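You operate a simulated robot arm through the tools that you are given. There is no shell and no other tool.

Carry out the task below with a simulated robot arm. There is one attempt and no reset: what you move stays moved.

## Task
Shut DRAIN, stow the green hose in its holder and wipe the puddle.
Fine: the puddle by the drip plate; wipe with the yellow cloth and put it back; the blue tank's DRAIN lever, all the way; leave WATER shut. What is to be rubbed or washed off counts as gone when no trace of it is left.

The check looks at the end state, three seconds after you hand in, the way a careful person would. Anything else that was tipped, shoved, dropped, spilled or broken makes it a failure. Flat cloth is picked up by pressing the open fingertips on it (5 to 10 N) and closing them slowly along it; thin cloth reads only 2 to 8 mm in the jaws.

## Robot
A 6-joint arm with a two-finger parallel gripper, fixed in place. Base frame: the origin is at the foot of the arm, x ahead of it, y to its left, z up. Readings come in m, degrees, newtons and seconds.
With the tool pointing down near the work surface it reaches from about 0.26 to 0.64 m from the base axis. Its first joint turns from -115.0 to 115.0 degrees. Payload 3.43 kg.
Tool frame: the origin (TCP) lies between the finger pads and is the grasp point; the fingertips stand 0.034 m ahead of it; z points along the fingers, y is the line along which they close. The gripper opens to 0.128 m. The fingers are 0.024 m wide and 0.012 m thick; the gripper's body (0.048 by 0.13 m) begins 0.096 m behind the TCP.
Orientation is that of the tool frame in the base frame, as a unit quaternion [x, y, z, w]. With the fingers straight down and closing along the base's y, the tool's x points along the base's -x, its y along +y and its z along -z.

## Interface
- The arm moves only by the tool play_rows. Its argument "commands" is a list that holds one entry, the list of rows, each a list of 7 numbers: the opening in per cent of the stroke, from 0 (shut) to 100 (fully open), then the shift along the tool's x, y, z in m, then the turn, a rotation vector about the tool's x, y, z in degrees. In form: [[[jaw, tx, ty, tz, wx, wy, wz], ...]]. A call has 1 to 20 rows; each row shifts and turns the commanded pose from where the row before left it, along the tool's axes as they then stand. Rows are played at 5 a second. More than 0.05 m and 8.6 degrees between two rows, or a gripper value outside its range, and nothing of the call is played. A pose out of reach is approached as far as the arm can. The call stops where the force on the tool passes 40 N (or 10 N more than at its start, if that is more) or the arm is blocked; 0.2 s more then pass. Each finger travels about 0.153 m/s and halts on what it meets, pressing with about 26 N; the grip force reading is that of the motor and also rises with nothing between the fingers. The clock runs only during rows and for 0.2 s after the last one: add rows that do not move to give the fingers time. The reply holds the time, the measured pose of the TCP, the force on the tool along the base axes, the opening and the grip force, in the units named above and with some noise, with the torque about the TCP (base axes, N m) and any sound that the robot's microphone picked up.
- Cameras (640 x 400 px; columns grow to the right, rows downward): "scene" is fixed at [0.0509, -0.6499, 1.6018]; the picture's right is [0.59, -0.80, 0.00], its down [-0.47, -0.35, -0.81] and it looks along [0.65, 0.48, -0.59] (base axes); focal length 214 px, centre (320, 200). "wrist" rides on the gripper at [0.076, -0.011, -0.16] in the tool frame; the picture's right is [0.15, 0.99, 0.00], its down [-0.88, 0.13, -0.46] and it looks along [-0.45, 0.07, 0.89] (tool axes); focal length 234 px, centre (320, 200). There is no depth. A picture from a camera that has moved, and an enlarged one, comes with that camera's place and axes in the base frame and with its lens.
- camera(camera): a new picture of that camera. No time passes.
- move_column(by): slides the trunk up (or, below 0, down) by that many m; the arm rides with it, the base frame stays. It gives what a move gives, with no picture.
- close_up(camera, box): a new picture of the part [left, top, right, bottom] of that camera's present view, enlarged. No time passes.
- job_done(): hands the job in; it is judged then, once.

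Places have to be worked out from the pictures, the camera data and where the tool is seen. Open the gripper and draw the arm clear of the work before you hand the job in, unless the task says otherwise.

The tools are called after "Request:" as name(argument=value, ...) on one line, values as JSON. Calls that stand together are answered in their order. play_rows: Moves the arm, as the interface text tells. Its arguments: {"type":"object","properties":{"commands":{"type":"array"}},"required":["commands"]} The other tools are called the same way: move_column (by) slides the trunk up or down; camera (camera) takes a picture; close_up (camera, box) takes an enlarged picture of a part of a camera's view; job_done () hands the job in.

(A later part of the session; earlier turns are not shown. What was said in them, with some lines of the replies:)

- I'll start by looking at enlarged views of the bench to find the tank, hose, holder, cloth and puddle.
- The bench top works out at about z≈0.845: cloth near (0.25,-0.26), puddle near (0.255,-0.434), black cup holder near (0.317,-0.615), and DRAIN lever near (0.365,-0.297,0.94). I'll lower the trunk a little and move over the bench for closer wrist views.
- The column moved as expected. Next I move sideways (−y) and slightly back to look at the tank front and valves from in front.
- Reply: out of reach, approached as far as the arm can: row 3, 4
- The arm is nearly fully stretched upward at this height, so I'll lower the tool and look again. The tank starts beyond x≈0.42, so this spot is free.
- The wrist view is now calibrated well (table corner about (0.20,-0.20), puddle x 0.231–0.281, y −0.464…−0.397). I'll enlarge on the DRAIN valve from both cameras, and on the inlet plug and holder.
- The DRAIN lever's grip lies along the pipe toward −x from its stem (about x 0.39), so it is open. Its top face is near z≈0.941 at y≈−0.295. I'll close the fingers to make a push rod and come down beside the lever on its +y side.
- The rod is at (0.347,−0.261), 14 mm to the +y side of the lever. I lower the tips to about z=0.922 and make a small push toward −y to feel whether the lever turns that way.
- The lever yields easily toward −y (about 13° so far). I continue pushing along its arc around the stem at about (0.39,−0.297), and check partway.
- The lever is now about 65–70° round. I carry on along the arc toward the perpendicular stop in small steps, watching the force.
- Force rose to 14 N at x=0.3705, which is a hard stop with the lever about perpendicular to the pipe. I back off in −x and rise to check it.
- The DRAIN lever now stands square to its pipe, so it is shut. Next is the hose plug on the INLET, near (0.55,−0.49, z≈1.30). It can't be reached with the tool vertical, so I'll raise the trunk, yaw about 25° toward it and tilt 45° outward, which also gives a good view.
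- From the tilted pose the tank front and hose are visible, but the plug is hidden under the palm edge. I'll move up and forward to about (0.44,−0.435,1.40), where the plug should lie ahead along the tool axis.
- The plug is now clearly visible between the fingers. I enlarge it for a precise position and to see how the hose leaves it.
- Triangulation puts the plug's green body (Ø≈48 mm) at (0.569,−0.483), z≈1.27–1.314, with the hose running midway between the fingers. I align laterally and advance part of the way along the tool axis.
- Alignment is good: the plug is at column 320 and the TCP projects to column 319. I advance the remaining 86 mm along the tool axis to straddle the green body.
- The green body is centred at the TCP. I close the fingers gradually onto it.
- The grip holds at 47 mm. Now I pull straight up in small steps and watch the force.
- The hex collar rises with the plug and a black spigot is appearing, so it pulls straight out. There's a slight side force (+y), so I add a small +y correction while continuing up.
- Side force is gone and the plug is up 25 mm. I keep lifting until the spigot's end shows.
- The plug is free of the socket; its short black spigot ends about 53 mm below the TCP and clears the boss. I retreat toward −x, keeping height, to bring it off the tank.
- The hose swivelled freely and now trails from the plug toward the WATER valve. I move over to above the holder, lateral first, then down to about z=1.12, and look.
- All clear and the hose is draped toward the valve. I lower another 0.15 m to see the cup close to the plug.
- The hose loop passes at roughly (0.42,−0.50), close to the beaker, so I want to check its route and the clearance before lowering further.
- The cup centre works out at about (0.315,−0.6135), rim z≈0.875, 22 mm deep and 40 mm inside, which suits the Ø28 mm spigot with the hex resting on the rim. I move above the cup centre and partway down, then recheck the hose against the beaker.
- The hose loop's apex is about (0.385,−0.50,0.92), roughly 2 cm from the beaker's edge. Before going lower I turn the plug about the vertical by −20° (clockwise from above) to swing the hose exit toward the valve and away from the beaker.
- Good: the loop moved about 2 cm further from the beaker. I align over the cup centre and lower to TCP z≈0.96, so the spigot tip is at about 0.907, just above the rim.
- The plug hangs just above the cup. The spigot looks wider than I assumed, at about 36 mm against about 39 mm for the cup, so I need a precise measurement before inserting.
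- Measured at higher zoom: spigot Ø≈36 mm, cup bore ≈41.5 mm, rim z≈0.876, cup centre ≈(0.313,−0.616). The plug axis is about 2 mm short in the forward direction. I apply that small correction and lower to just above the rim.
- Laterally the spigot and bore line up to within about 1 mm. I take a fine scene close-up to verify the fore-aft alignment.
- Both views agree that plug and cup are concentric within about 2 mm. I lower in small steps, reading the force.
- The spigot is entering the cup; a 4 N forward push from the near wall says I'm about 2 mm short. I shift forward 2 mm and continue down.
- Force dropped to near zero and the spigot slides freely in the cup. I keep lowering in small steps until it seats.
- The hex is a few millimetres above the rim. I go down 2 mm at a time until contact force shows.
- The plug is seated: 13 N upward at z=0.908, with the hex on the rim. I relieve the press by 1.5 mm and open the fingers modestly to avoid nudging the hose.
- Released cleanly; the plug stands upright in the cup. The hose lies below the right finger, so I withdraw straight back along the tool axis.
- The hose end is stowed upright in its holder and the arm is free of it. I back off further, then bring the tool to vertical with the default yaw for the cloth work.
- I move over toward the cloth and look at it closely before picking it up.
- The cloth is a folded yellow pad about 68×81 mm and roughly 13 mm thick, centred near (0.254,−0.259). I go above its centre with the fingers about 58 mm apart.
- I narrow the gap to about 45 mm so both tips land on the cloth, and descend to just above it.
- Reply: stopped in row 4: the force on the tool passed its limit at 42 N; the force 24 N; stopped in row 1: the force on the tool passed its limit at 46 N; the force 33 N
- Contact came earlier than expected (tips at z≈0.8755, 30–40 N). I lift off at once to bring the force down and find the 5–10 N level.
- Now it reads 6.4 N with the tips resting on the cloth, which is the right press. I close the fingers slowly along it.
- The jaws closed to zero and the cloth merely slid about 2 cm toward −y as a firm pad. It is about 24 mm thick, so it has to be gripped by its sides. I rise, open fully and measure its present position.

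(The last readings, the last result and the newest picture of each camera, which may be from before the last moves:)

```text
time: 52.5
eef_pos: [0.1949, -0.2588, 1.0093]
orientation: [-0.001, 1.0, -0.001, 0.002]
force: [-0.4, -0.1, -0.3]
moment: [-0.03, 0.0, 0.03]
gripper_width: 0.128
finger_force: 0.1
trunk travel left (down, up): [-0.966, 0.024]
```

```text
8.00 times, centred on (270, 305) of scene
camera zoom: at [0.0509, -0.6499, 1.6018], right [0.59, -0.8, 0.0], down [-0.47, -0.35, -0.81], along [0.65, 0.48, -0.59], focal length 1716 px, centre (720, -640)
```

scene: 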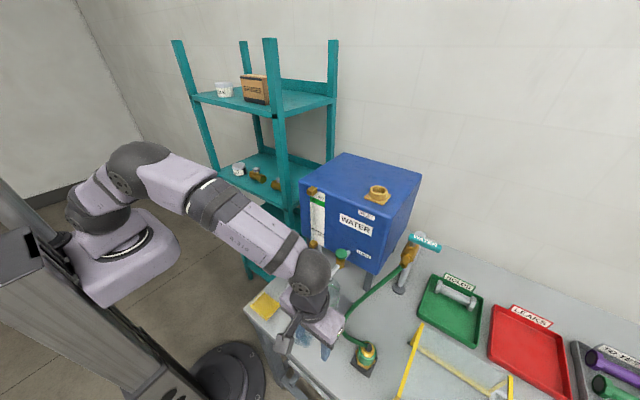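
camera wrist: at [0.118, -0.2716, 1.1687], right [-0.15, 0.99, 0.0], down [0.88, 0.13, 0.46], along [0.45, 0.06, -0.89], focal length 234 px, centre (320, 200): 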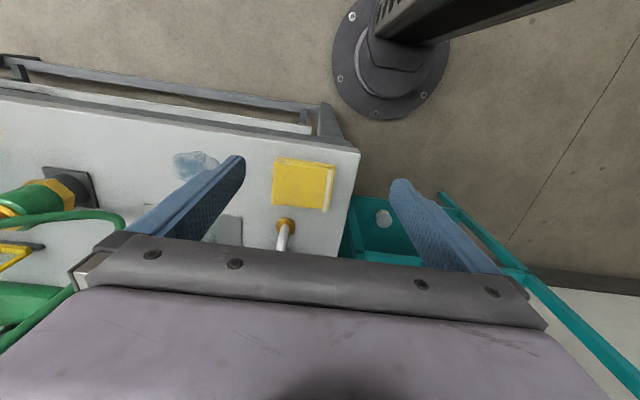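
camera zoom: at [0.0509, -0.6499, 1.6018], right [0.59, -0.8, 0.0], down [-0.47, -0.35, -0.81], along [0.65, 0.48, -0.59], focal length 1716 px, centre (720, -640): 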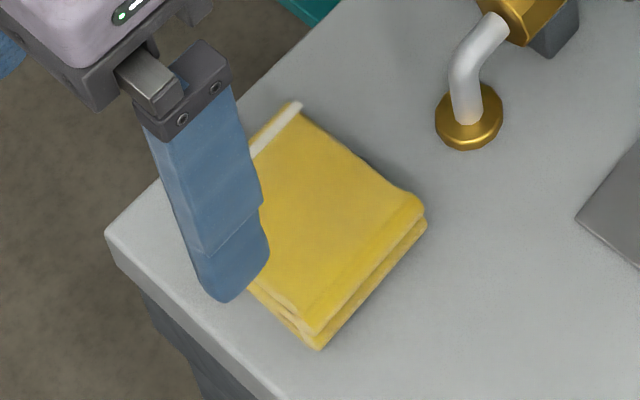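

The pad now sits at about (0.253,−0.276), 64×78 mm and top z≈0.876. Comparing scene pictures, it moved by (+0.001,−0.0164) from its original spot, which I'll undo when I put it back. I position the fully open jaws astride its y-sides.

Request:
play_rows(commands=[[[100, -0.0193, -0.0057, 0.01, 0, 0, 0], [100, -0.0193, -0.0057, 0.01, 0, 0, 0], [100, -0.0193, -0.0057, 0.01, 0, 0, 0], [100, 0, 0, 0.025, 0, 0, 0], [100, 0, 0, 0.025, 0, 0, 0], [100, 0, 0, 0.01, 0, 0, 0], [100, 0, 0, 0, 0, 0, 0]]])

Request:
camera(camera="wrist")

Request:
close_up(camera="scene", box=[240, 270, 310, 330])

```text
time: 54.1
eef_pos: [0.2532, -0.2765, 0.9188]
orientation: [-0.001, 1.0, -0.002, 0.002]
force: [0.7, 0.3, 0.0]
moment: [-0.02, -0.03, 0.01]
gripper_width: 0.128
finger_force: 0.0
trunk travel left (down, up): [-0.966, 0.024]
```

```text
taken
camera wrist: at [0.1771, -0.2885, 1.0791], right [-0.15, 0.99, 0.0], down [0.88, 0.13, 0.46], along [0.45, 0.06, -0.89], focal length 234 px, centre (320, 200)
```

wrist: 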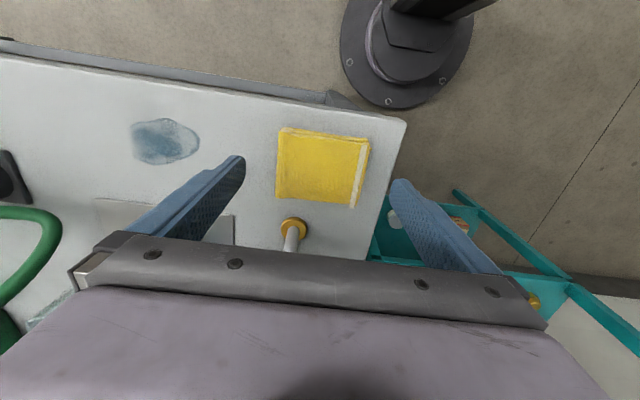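

```text
6.67 times, centred on (275, 300) of scene
camera zoom: at [0.0509, -0.6499, 1.6018], right [0.59, -0.8, 0.0], down [-0.47, -0.35, -0.81], along [0.65, 0.48, -0.59], focal length 1430 px, centre (620, -467)
```

zoom: 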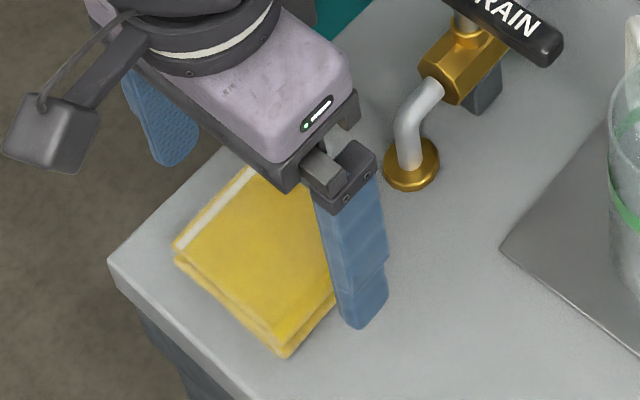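

The jaws straddle the pad with clear margins. I descend to find the table gently.

Request:
play_rows(commands=[[[100, 0, 0, 0.008, 0, 0, 0], [100, 0, 0, 0.007, 0, 0, 0], [100, 0, 0, 0.004, 0, 0, 0], [100, 0, 0, 0, 0, 0, 0]]])

Request:
play_rows(commands=[[[100, 0, 0, 0.002, 0, 0, 0], [100, 0, 0, 0.002, 0, 0, 0], [100, 0, 0, 0, 0, 0, 0]]])

```text
time: 55.1
eef_pos: [0.2533, -0.2772, 0.9022]
orientation: [0.0, 1.0, -0.002, 0.001]
force: [0.0, -0.8, -0.4]
moment: [0.0, 0.02, 0.01]
gripper_width: 0.128
finger_force: 0.2
trunk travel left (down, up): [-0.966, 0.024]
```

```text
time: 55.9
eef_pos: [0.2539, -0.2759, 0.8979]
orientation: [-0.001, 1.0, -0.002, 0.002]
force: [0.8, -0.2, 0.3]
moment: [0.03, 0.01, 0.0]
gripper_width: 0.1279
finger_force: 0.0
trunk travel left (down, up): [-0.966, 0.024]
```

No contact yet at tip z≈0.864; I continue in 2 mm steps.

Request:
play_rows(commands=[[[100, 0, 0, 0.002, 0, 0, 0], [100, 0, 0, 0.002, 0, 0, 0], [100, 0, 0, 0, 0, 0, 0]]])

Request:
close_up(camera="scene", box=[240, 280, 300, 330])

```text
time: 56.7
eef_pos: [0.2529, -0.2778, 0.8942]
orientation: [-0.002, 1.0, -0.002, 0.001]
force: [0.3, 0.1, 0.3]
moment: [0.0, 0.01, 0.0]
gripper_width: 0.128
finger_force: 0.1
trunk travel left (down, up): [-0.966, 0.024]
```

```text
8.00 times, centred on (270, 305) of scene
camera zoom: at [0.0509, -0.6499, 1.6018], right [0.59, -0.8, 0.0], down [-0.47, -0.35, -0.81], along [0.65, 0.48, -0.59], focal length 1716 px, centre (720, -640)
```

zoom: 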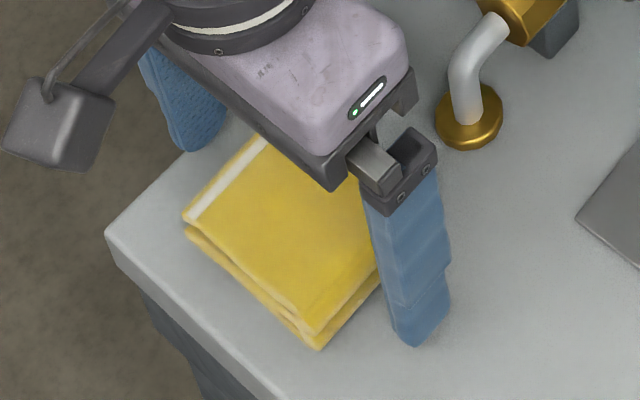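

The tips are at z≈0.860, about 16 mm down the pad's sides and still off the table. I go 2 mm more and close gently on the pad.

Request:
play_rows(commands=[[[100, 0, 0, 0.002, 0, 0, 0], [88, 0, 0, 0, 0, 0, 0], [76, 0, 0, 0, 0, 0, 0], [70, 0, 0, 0, 0, 0, 0], [65, 0, 0, 0, 0, 0, 0], [60, 0, 0, 0, 0, 0, 0], [55, 0, 0, 0, 0, 0, 0], [50, 0, 0, 0, 0, 0, 0], [50, 0, 0, 0, 0, 0, 0]]])

Request:
camera(camera="wrist")

Request:
close_up(camera="scene", box=[240, 280, 300, 330])

```text
time: 58.7
eef_pos: [0.2532, -0.2771, 0.8904]
orientation: [-0.001, 1.0, -0.001, 0.0]
force: [0.0, -0.1, -0.4]
moment: [0.02, 0.0, 0.03]
gripper_width: 0.084
finger_force: 25.7
trunk travel left (down, up): [-0.966, 0.024]
```

```text
taken
camera wrist: at [0.1778, -0.289, 1.0505], right [-0.15, 0.99, 0.0], down [0.88, 0.13, 0.46], along [0.45, 0.06, -0.89], focal length 234 px, centre (320, 200)
```

wrist: 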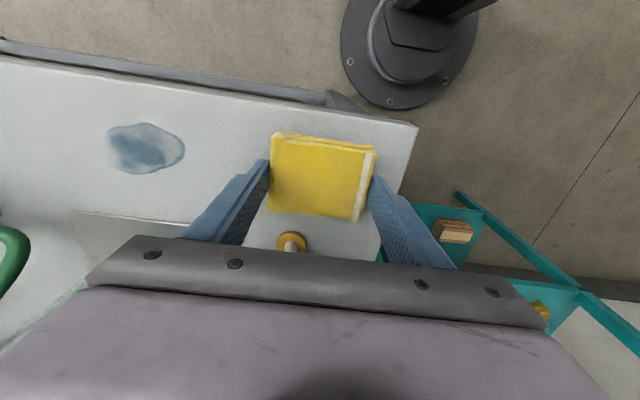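

```text
8.00 times, centred on (270, 305) of scene
camera zoom: at [0.0509, -0.6499, 1.6018], right [0.59, -0.8, 0.0], down [-0.47, -0.35, -0.81], along [0.65, 0.48, -0.59], focal length 1716 px, centre (720, -640)
```

zoom: 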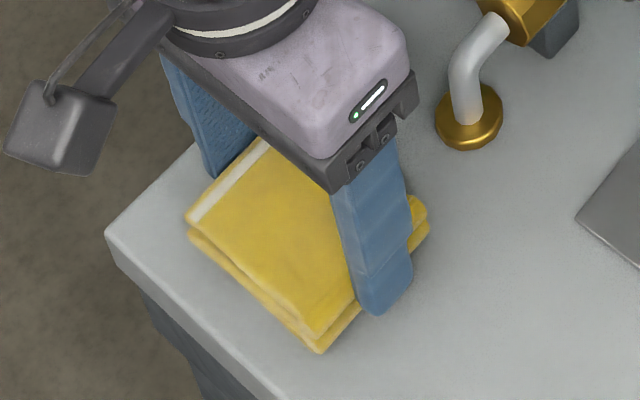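

The pad is held firmly at 84 mm. I lift it 4 cm and carry it over the puddle centre at (0.2545,−0.431).

Request:
play_rows(commands=[[[50, 0, 0, -0.01, 0, 0, 0], [50, 0, 0, -0.015, 0, 0, 0], [50, 0, 0, -0.015, 0, 0, 0], [50, 0, 0, 0, 0, 0, 0]]])

Request:
camera(camera="wrist")

Request:
close_up(camera="scene", box=[240, 270, 310, 340])

```text
time: 59.7
eef_pos: [0.2556, -0.2755, 0.9322]
orientation: [-0.001, 1.0, -0.001, 0.0]
force: [0.0, 0.4, 0.5]
moment: [0.01, 0.0, 0.0]
gripper_width: 0.0841
finger_force: 26.4
trunk travel left (down, up): [-0.966, 0.024]
```

```text
taken
camera wrist: at [0.1784, -0.2888, 1.091], right [-0.15, 0.99, 0.0], down [0.88, 0.13, 0.46], along [0.45, 0.07, -0.89], focal length 234 px, centre (320, 200)
```

wrist: 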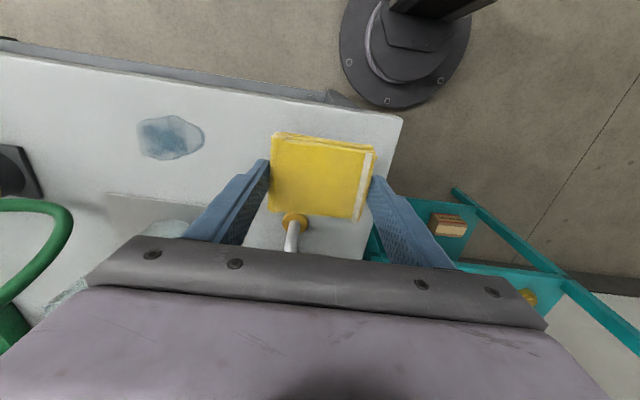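

```text
5.71 times, centred on (275, 305) of scene
camera zoom: at [0.0509, -0.6499, 1.6018], right [0.59, -0.8, 0.0], down [-0.47, -0.35, -0.81], along [0.65, 0.48, -0.59], focal length 1226 px, centre (577, -400)
```

zoom: 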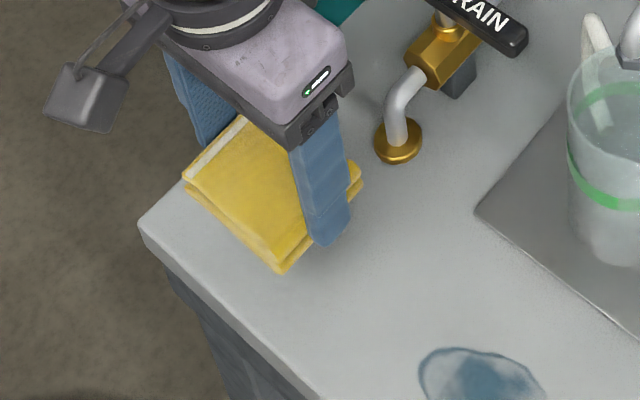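

The pad lifts securely. I carry it to the puddle and lower to just above the table.

Request:
play_rows(commands=[[[50, 0, -0.03, 0, 0, 0, 0], [50, 0, -0.035, 0, 0, 0, 0], [50, 0, -0.035, 0, 0, 0, 0], [50, 0, -0.035, 0, 0, 0, 0], [50, 0.001, -0.0205, 0, 0, 0, 0], [50, 0, 0, 0.015, 0, 0, 0], [50, 0, 0, 0.015, 0, 0, 0], [50, 0, 0, 0.005, 0, 0, 0], [50, 0, 0, 0, 0, 0, 0]]])

Request:
camera(camera="wrist")

Request:
camera(camera="scene")

```text
time: 61.7
eef_pos: [0.2528, -0.4323, 0.8981]
orientation: [0.0, 1.0, -0.002, 0.001]
force: [0.1, -0.4, -0.5]
moment: [0.0, 0.0, -0.05]
gripper_width: 0.084
finger_force: 26.1
trunk travel left (down, up): [-0.966, 0.024]
```

```text
taken
camera wrist: at [0.1766, -0.4447, 1.0567], right [-0.15, 0.99, 0.0], down [0.88, 0.13, 0.46], along [0.45, 0.06, -0.89], focal length 234 px, centre (320, 200)
```

wrist: 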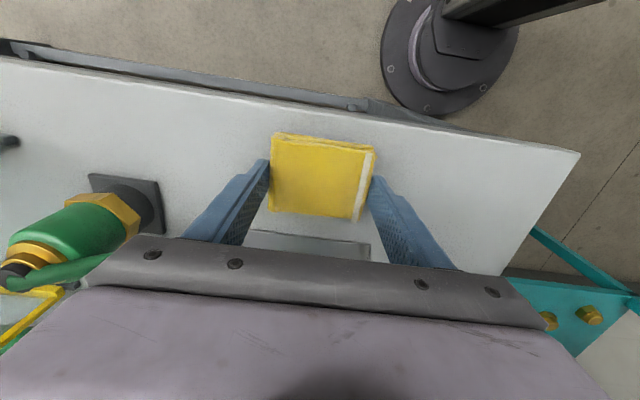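

```text
taken
```

scene: 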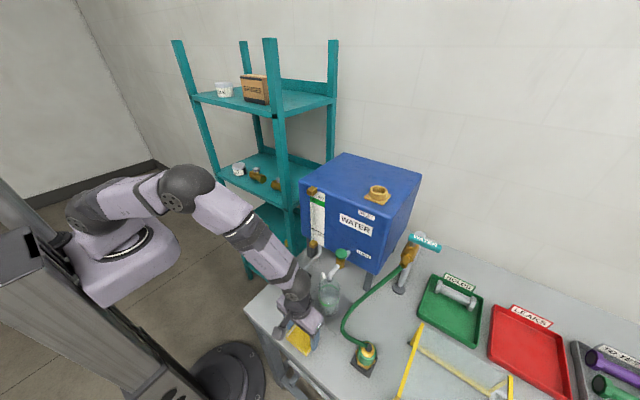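

The pad fully covers the puddle. Contact should come at TCP z≈0.890, so I lower onto it in small steps to get a moderate press.

Request:
play_rows(commands=[[[50, 0, 0, 0.004, 0, 0, 0], [50, 0, 0, 0.003, 0, 0, 0], [50, 0, 0, 0.0015, 0, 0, 0], [50, 0, 0, 0, 0, 0, 0]]])

Request:
play_rows(commands=[[[50, 0, 0, 0.001, 0, 0, 0], [50, 0, 0, 0, 0, 0, 0]]])

```text
time: 62.7
eef_pos: [0.2524, -0.4326, 0.8906]
orientation: [-0.001, 1.0, -0.004, 0.003]
force: [1.3, 4.2, 26.2]
moment: [0.88, 0.18, -0.03]
gripper_width: 0.0839
finger_force: 25.7
trunk travel left (down, up): [-0.966, 0.024]
```

```text
time: 63.3
eef_pos: [0.2531, -0.4314, 0.8902]
orientation: [-0.001, 1.0, -0.005, 0.002]
force: [0.6, 2.4, 35.7]
moment: [0.49, 0.08, 0.0]
gripper_width: 0.0839
finger_force: 26.0
trunk travel left (down, up): [-0.966, 0.024]
```

That is 36 N, more than needed, and stiffness is about 10 N per mm. I ease up 2.5 mm for roughly 10 N, then make wiping strokes along x and y across the puddle.

Request:
play_rows(commands=[[[50, 0, 0, -0.0015, 0, 0, 0], [50, 0, 0, -0.001, 0, 0, 0], [50, 0, 0, 0, 0, 0, 0]]])

Request:
play_rows(commands=[[[50, 0.01, 0, 0, 0, 0, 0], [50, 0.01, 0, 0, 0, 0, 0], [50, -0.01, 0, 0, 0, 0, 0], [50, -0.01, 0, 0, 0, 0, 0], [50, -0.01, 0, 0, 0, 0, 0], [50, -0.008, 0, 0, 0, 0, 0], [50, 0.008, 0, 0, 0, 0, 0], [50, 0.01, 0, 0, 0, 0, 0], [50, 0, 0, 0, 0, 0, 0]]])

Request:
camera(camera="wrist")

Request:
close_up(camera="scene", box=[260, 290, 360, 370])

```text
time: 64.1
eef_pos: [0.2534, -0.4325, 0.8897]
orientation: [0.0, 1.0, -0.003, 0.001]
force: [2.0, -2.8, 19.5]
moment: [-0.59, -0.18, -0.01]
gripper_width: 0.0841
finger_force: 26.1
trunk travel left (down, up): [-0.966, 0.024]
```

```text
time: 66.1
eef_pos: [0.2521, -0.4315, 0.8917]
orientation: [-0.001, 1.0, -0.002, 0.002]
force: [4.3, 0.2, 10.5]
moment: [0.36, -0.18, -0.16]
gripper_width: 0.0839
finger_force: 26.2
trunk travel left (down, up): [-0.966, 0.024]
```

```text
taken
camera wrist: at [0.1764, -0.4447, 1.0496], right [-0.15, 0.99, -0.01], down [0.88, 0.13, 0.46], along [0.45, 0.06, -0.89], focal length 234 px, centre (320, 200)
```

wrist: 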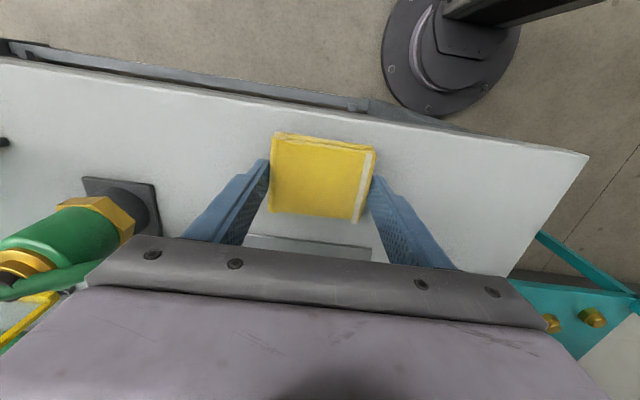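

```text
5.00 times, centred on (310, 330) of scene
camera zoom: at [0.0509, -0.6499, 1.6018], right [0.59, -0.8, 0.0], down [-0.47, -0.35, -0.81], along [0.65, 0.48, -0.59], focal length 1072 px, centre (370, -450)
```

zoom: 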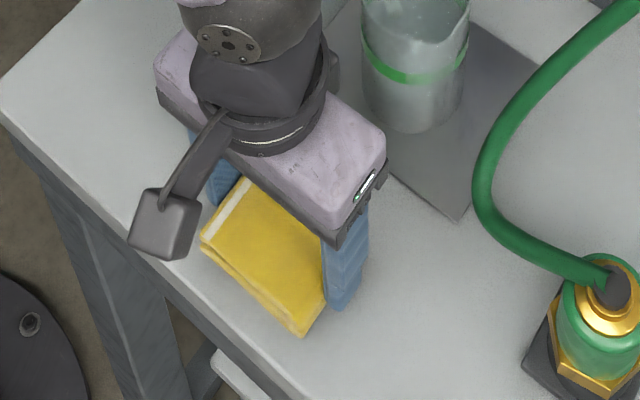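

Press is now 10 N and no wet patch shows around the pad. I add strokes along y, then diagonal ones, to cover the whole stain area.

Request:
play_rows(commands=[[[50, 0, -0.01, 0, 0, 0, 0], [50, 0, -0.01, 0, 0, 0, 0], [50, 0, 0.01, 0, 0, 0, 0], [50, 0, 0.01, 0, 0, 0, 0], [50, 0, 0.01, 0, 0, 0, 0], [50, 0, 0.01, 0, 0, 0, 0], [50, 0, -0.01, 0, 0, 0, 0], [50, 0, -0.01, 0, 0, 0, 0], [50, 0.01, -0.01, 0, 0, 0, 0], [50, 0, -0.01, 0, 0, 0, 0], [50, -0.012, 0, 0, 0, 0, 0], [50, -0.012, 0.01, 0, 0, 0, 0], [50, 0, 0.012, 0, 0, 0, 0], [50, 0, 0.01, 0, 0, 0, 0], [50, 0.012, 0, 0, 0, 0, 0], [50, 0.012, 0, 0, 0, 0, 0], [50, -0.01, -0.012, 0, 0, 0, 0], [50, 0, 0, 0, 0, 0, 0]]])

Request:
play_rows(commands=[[[50, 0, 0, -0.01, 0, 0, 0], [50, 0, 0, -0.02, 0, 0, 0], [50, 0, 0.025, -0.02, 0, 0, 0], [50, 0, 0.035, 0, 0, 0, 0], [50, 0, 0.035, 0, 0, 0, 0], [50, 0, 0.035, 0, 0, 0, 0], [50, 0, 0, 0, 0, 0, 0]]])

Request:
camera(camera="wrist")

Request:
close_up(camera="scene", box=[260, 290, 360, 370])

```text
time: 69.9
eef_pos: [0.25, -0.4306, 0.8899]
orientation: [-0.002, 1.0, -0.001, 0.001]
force: [-5.9, 5.5, 15.0]
moment: [0.52, 0.18, 0.14]
gripper_width: 0.084
finger_force: 25.9
trunk travel left (down, up): [-0.966, 0.024]
```

```text
time: 71.5
eef_pos: [0.2511, -0.3037, 0.9372]
orientation: [-0.001, 1.0, -0.001, 0.002]
force: [-0.1, -0.5, -1.7]
moment: [-0.01, 0.01, -0.01]
gripper_width: 0.0839
finger_force: 25.7
trunk travel left (down, up): [-0.966, 0.024]
```

```text
taken
camera wrist: at [0.176, -0.3155, 1.0971], right [-0.15, 0.99, 0.0], down [0.88, 0.13, 0.46], along [0.45, 0.06, -0.89], focal length 234 px, centre (320, 200)
```

wrist: 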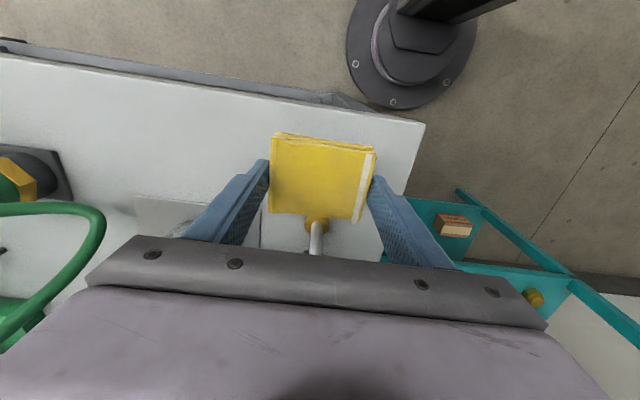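

```text
5.00 times, centred on (310, 330) of scene
camera zoom: at [0.0509, -0.6499, 1.6018], right [0.59, -0.8, 0.0], down [-0.47, -0.35, -0.81], along [0.65, 0.48, -0.59], focal length 1072 px, centre (370, -450)
```

zoom: 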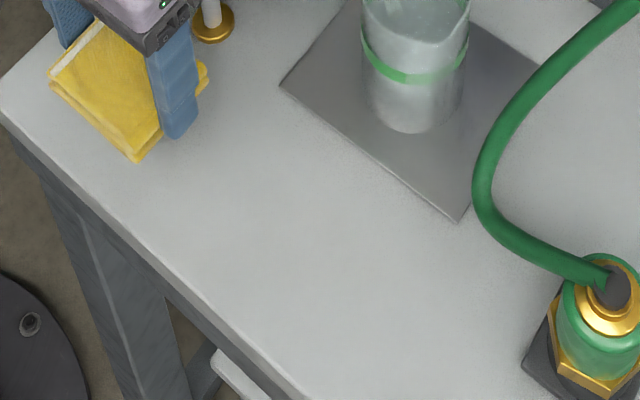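

The puddle looks gone. I check both views at higher zoom for any trace before putting the cloth back.

Request:
close_up(camera="scene", box=[280, 315, 330, 360])

Request:
close_up(camera="wrist", box=[60, 70, 260, 200])

```text
8.89 times, centred on (305, 338) of scene
camera zoom: at [0.0509, -0.6499, 1.6018], right [0.59, -0.8, 0.0], down [-0.47, -0.35, -0.81], along [0.65, 0.48, -0.59], focal length 1906 px, centre (453, -1022)
```

zoom: 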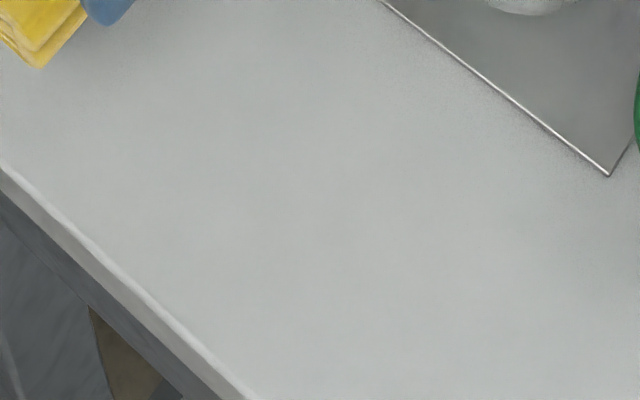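

```text
3.08 times, centred on (160, 135) of wrist
camera zoom: at [0.176, -0.3155, 1.0971], right [-0.15, 0.99, 0.0], down [0.88, 0.13, 0.46], along [0.45, 0.06, -0.89], focal length 720 px, centre (812, 400)
```

zoom: 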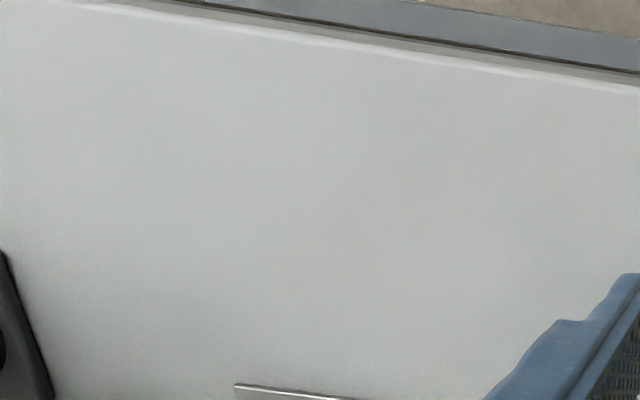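

No trace is left from either view. I bring the cloth back over its original spot (TCP ≈ (0.2525,−0.2595)) and lower to just above the table.

Request:
play_rows(commands=[[[50, -0.0007, 0.022, 0, 0, 0, 0], [50, -0.0007, 0.0222, 0, 0, 0, 0], [50, 0, 0, 0.02, 0, 0, 0], [50, 0, 0, 0.02, 0, 0, 0], [50, 0, 0, 0.002, 0, 0, 0], [50, 0, 0, 0, 0, 0, 0]]])

Request:
close_up(camera="scene", box=[240, 280, 300, 330])

Request:
camera(camera="wrist")

```text
time: 72.9
eef_pos: [0.2539, -0.2589, 0.8971]
orientation: [-0.001, 1.0, -0.002, 0.0]
force: [0.2, -0.1, -0.9]
moment: [0.02, 0.0, 0.0]
gripper_width: 0.0843
finger_force: 26.6
trunk travel left (down, up): [-0.966, 0.024]
```

```text
8.00 times, centred on (270, 305) of scene
camera zoom: at [0.0509, -0.6499, 1.6018], right [0.59, -0.8, 0.0], down [-0.47, -0.35, -0.81], along [0.65, 0.48, -0.59], focal length 1716 px, centre (720, -640)
```

zoom: 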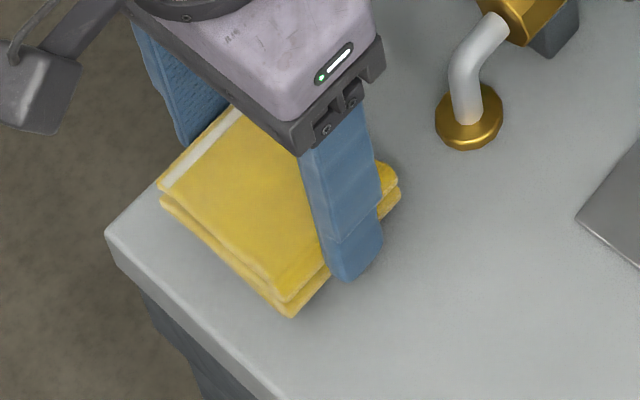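

```text
taken
camera wrist: at [0.1783, -0.2717, 1.0567], right [-0.15, 0.99, 0.0], down [0.88, 0.13, 0.46], along [0.45, 0.06, -0.89], focal length 234 px, centre (320, 200)
```

wrist: 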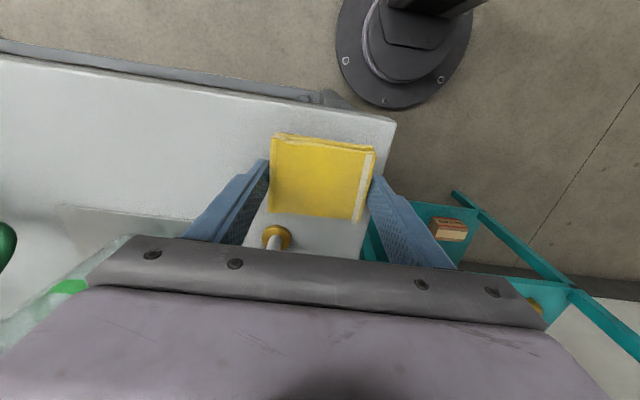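

Allowing for the last 6.5 mm of descent, the corners will land within about 1 mm of the original pixels. I set it down gently.

Request:
play_rows(commands=[[[50, 0, 0, 0.003, 0, 0, 0], [50, 0, 0, 0.002, 0, 0, 0], [50, 0, 0, 0.001, 0, 0, 0], [50, 0, 0, 0, 0, 0, 0]]])

```text
time: 73.9
eef_pos: [0.2529, -0.2586, 0.8917]
orientation: [-0.001, 1.0, -0.002, 0.001]
force: [0.9, 0.7, -0.7]
moment: [0.0, 0.0, 0.02]
gripper_width: 0.0839
finger_force: 26.4
trunk travel left (down, up): [-0.966, 0.024]
```

Still no load at z=0.8917; one more millimetre or so until it touches.

Request:
play_rows(commands=[[[50, 0, 0, 0.001, 0, 0, 0], [50, 0, 0, 0, 0, 0, 0]]])

```text
time: 74.5
eef_pos: [0.253, -0.2579, 0.8909]
orientation: [-0.001, 1.0, -0.001, 0.001]
force: [-0.5, 0.3, 0.8]
moment: [0.04, 0.04, 0.01]
gripper_width: 0.0839
finger_force: 26.0
trunk travel left (down, up): [-0.966, 0.024]
```

It is just touching. I open the fingers slowly and symmetrically, then rise.

Request:
play_rows(commands=[[[68, 0, 0, 0, 0, 0, 0], [72, 0, 0, 0, 0, 0, 0], [80, 0, 0, 0, 0, 0, 0], [90, 0, 0, 0, 0, 0, 0], [100, 0, 0, 0, 0, 0, 0], [100, 0, 0, 0, 0, 0, 0]]])

Request:
close_up(camera="scene", box=[240, 280, 300, 330])

```text
time: 75.9
eef_pos: [0.2548, -0.2572, 0.8898]
orientation: [-0.001, 1.0, -0.001, 0.0]
force: [0.9, -0.4, 0.2]
moment: [-0.06, -0.01, -0.02]
gripper_width: 0.1279
finger_force: 0.0
trunk travel left (down, up): [-0.966, 0.024]
```

```text
8.00 times, centred on (270, 305) of scene
camera zoom: at [0.0509, -0.6499, 1.6018], right [0.59, -0.8, 0.0], down [-0.47, -0.35, -0.81], along [0.65, 0.48, -0.59], focal length 1716 px, centre (720, -640)
```

zoom: 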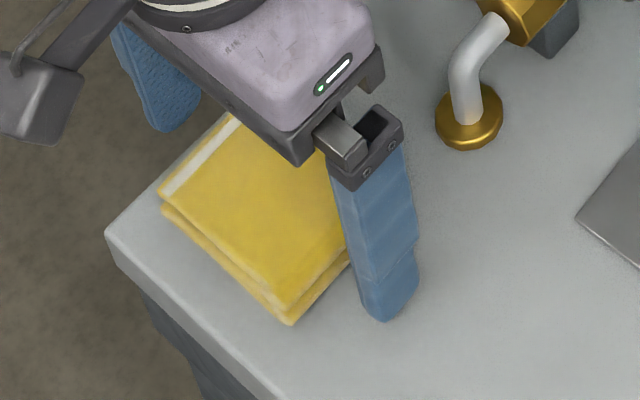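

The cloth is back within a few millimetres of its original place. I rise straight up and draw the arm away toward the base side.

Request:
play_rows(commands=[[[100, 0, 0, -0.02, 0, 0, 0], [100, 0, 0, -0.03, 0, 0, 0], [100, 0, 0, -0.04, 0, 0, 0], [100, 0, 0, -0.045, 0, 0, 0], [100, 0, 0, -0.045, 0, 0, 0], [100, 0, 0.02, -0.045, 0, 0, 0], [100, 0, 0.03, -0.04, 0, 0, 0], [100, 0, 0.03, -0.03, 0, 0, 0], [100, 0, 0.02, -0.02, 0, 0, 0], [60, 0, 0, 0, 0, 0, 0]]])

Request:
camera(camera="wrist")

Request:
camera(camera="scene")

Request:
close_up(camera="scene", box=[240, 240, 440, 380])

Request:
close_up(camera="scene", box=[330, 290, 410, 390])

Request:
close_up(camera="scene", box=[270, 235, 350, 285])

```text
time: 78.1
eef_pos: [0.2523, -0.1579, 1.2057]
orientation: [-0.001, 1.0, -0.002, 0.0]
force: [-0.4, -0.2, -0.6]
moment: [0.03, 0.01, 0.0]
gripper_width: 0.0772
finger_force: 0.0
trunk travel left (down, up): [-0.966, 0.024]
```

```text
taken
camera wrist: at [0.1768, -0.171, 1.3643], right [-0.15, 0.99, 0.0], down [0.88, 0.13, 0.46], along [0.45, 0.06, -0.89], focal length 234 px, centre (320, 200)
```

wrist: 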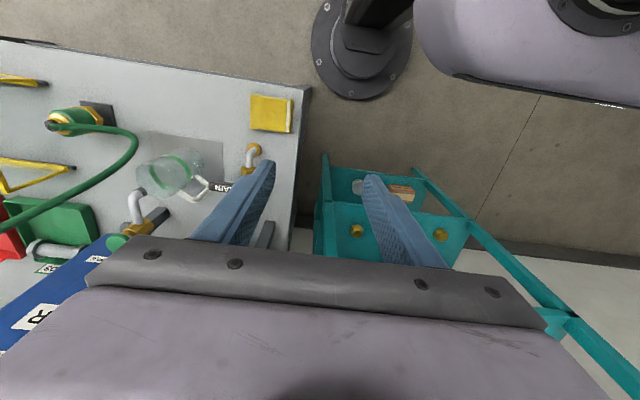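

```text
taken
```

scene: 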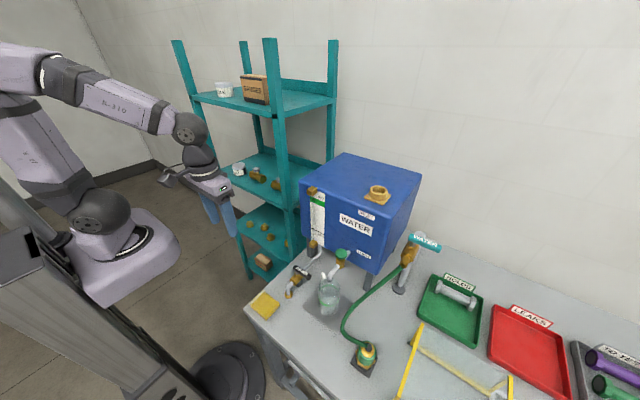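

```text
2.86 times, centred on (340, 310) of scene
camera zoom: at [0.0509, -0.6499, 1.6018], right [0.59, -0.8, 0.0], down [-0.47, -0.35, -0.81], along [0.65, 0.48, -0.59], focal length 613 px, centre (263, -114)
```

zoom: 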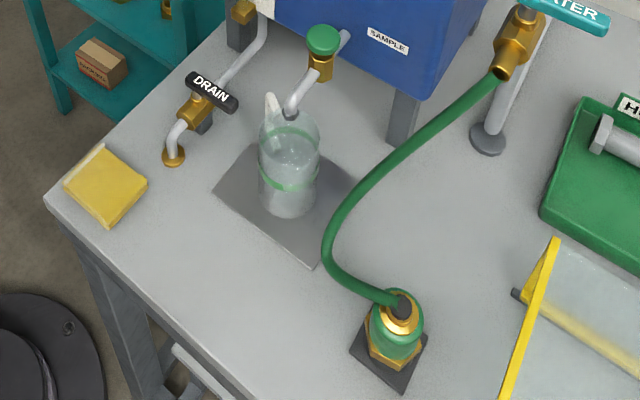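

```text
4.00 times, centred on (370, 340) of scene
camera zoom: at [0.0509, -0.6499, 1.6018], right [0.59, -0.8, 0.0], down [-0.47, -0.35, -0.81], along [0.65, 0.48, -0.59], focal length 858 px, centre (120, -360)
```

zoom: 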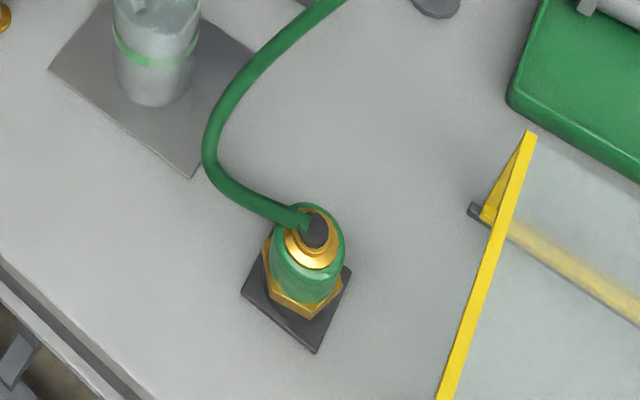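

```text
8.00 times, centred on (310, 260) of scene
camera zoom: at [0.0509, -0.6499, 1.6018], right [0.59, -0.8, 0.0], down [-0.47, -0.35, -0.81], along [0.65, 0.48, -0.59], focal length 1716 px, centre (400, -280)
```

zoom: 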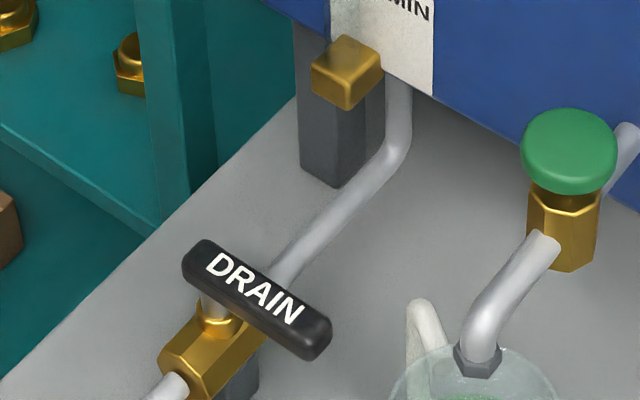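

Final check: DRAIN stands square to its pipe at its stop, and WATER is untouched in its shut position. The plug sits upright in the holder, the bench is dry, and the cloth's corners match its original pixels within a few millimetres. The beaker has not moved and the arm is clear with the gripper open, so I hand in.

Request:
job_done()

```text
The job is handed in.
```

The job is handed in and all three parts are done:

- **DRAIN:** The lever on the blue tank is turned a full 90° against its stop, square to the pipe. I didn't touch WATER, and it is still shut.
- **Green hose:** I pulled the hose's plug straight up out of the tank's inlet and seated it upright in the black holder cup. The hose lies clear of the beaker.
- **Puddle:** I wiped it with the yellow cloth, and close-up views from both cameras show no trace left.
- **Cloth:** It is back within a few millimetres of where it was. My first attempt to pick it up slid it about 2 cm before I gripped it by its sides. The put-back corrects for that slide.

The arm is drawn clear with the gripper open, and I saw nothing else moved or spilled.
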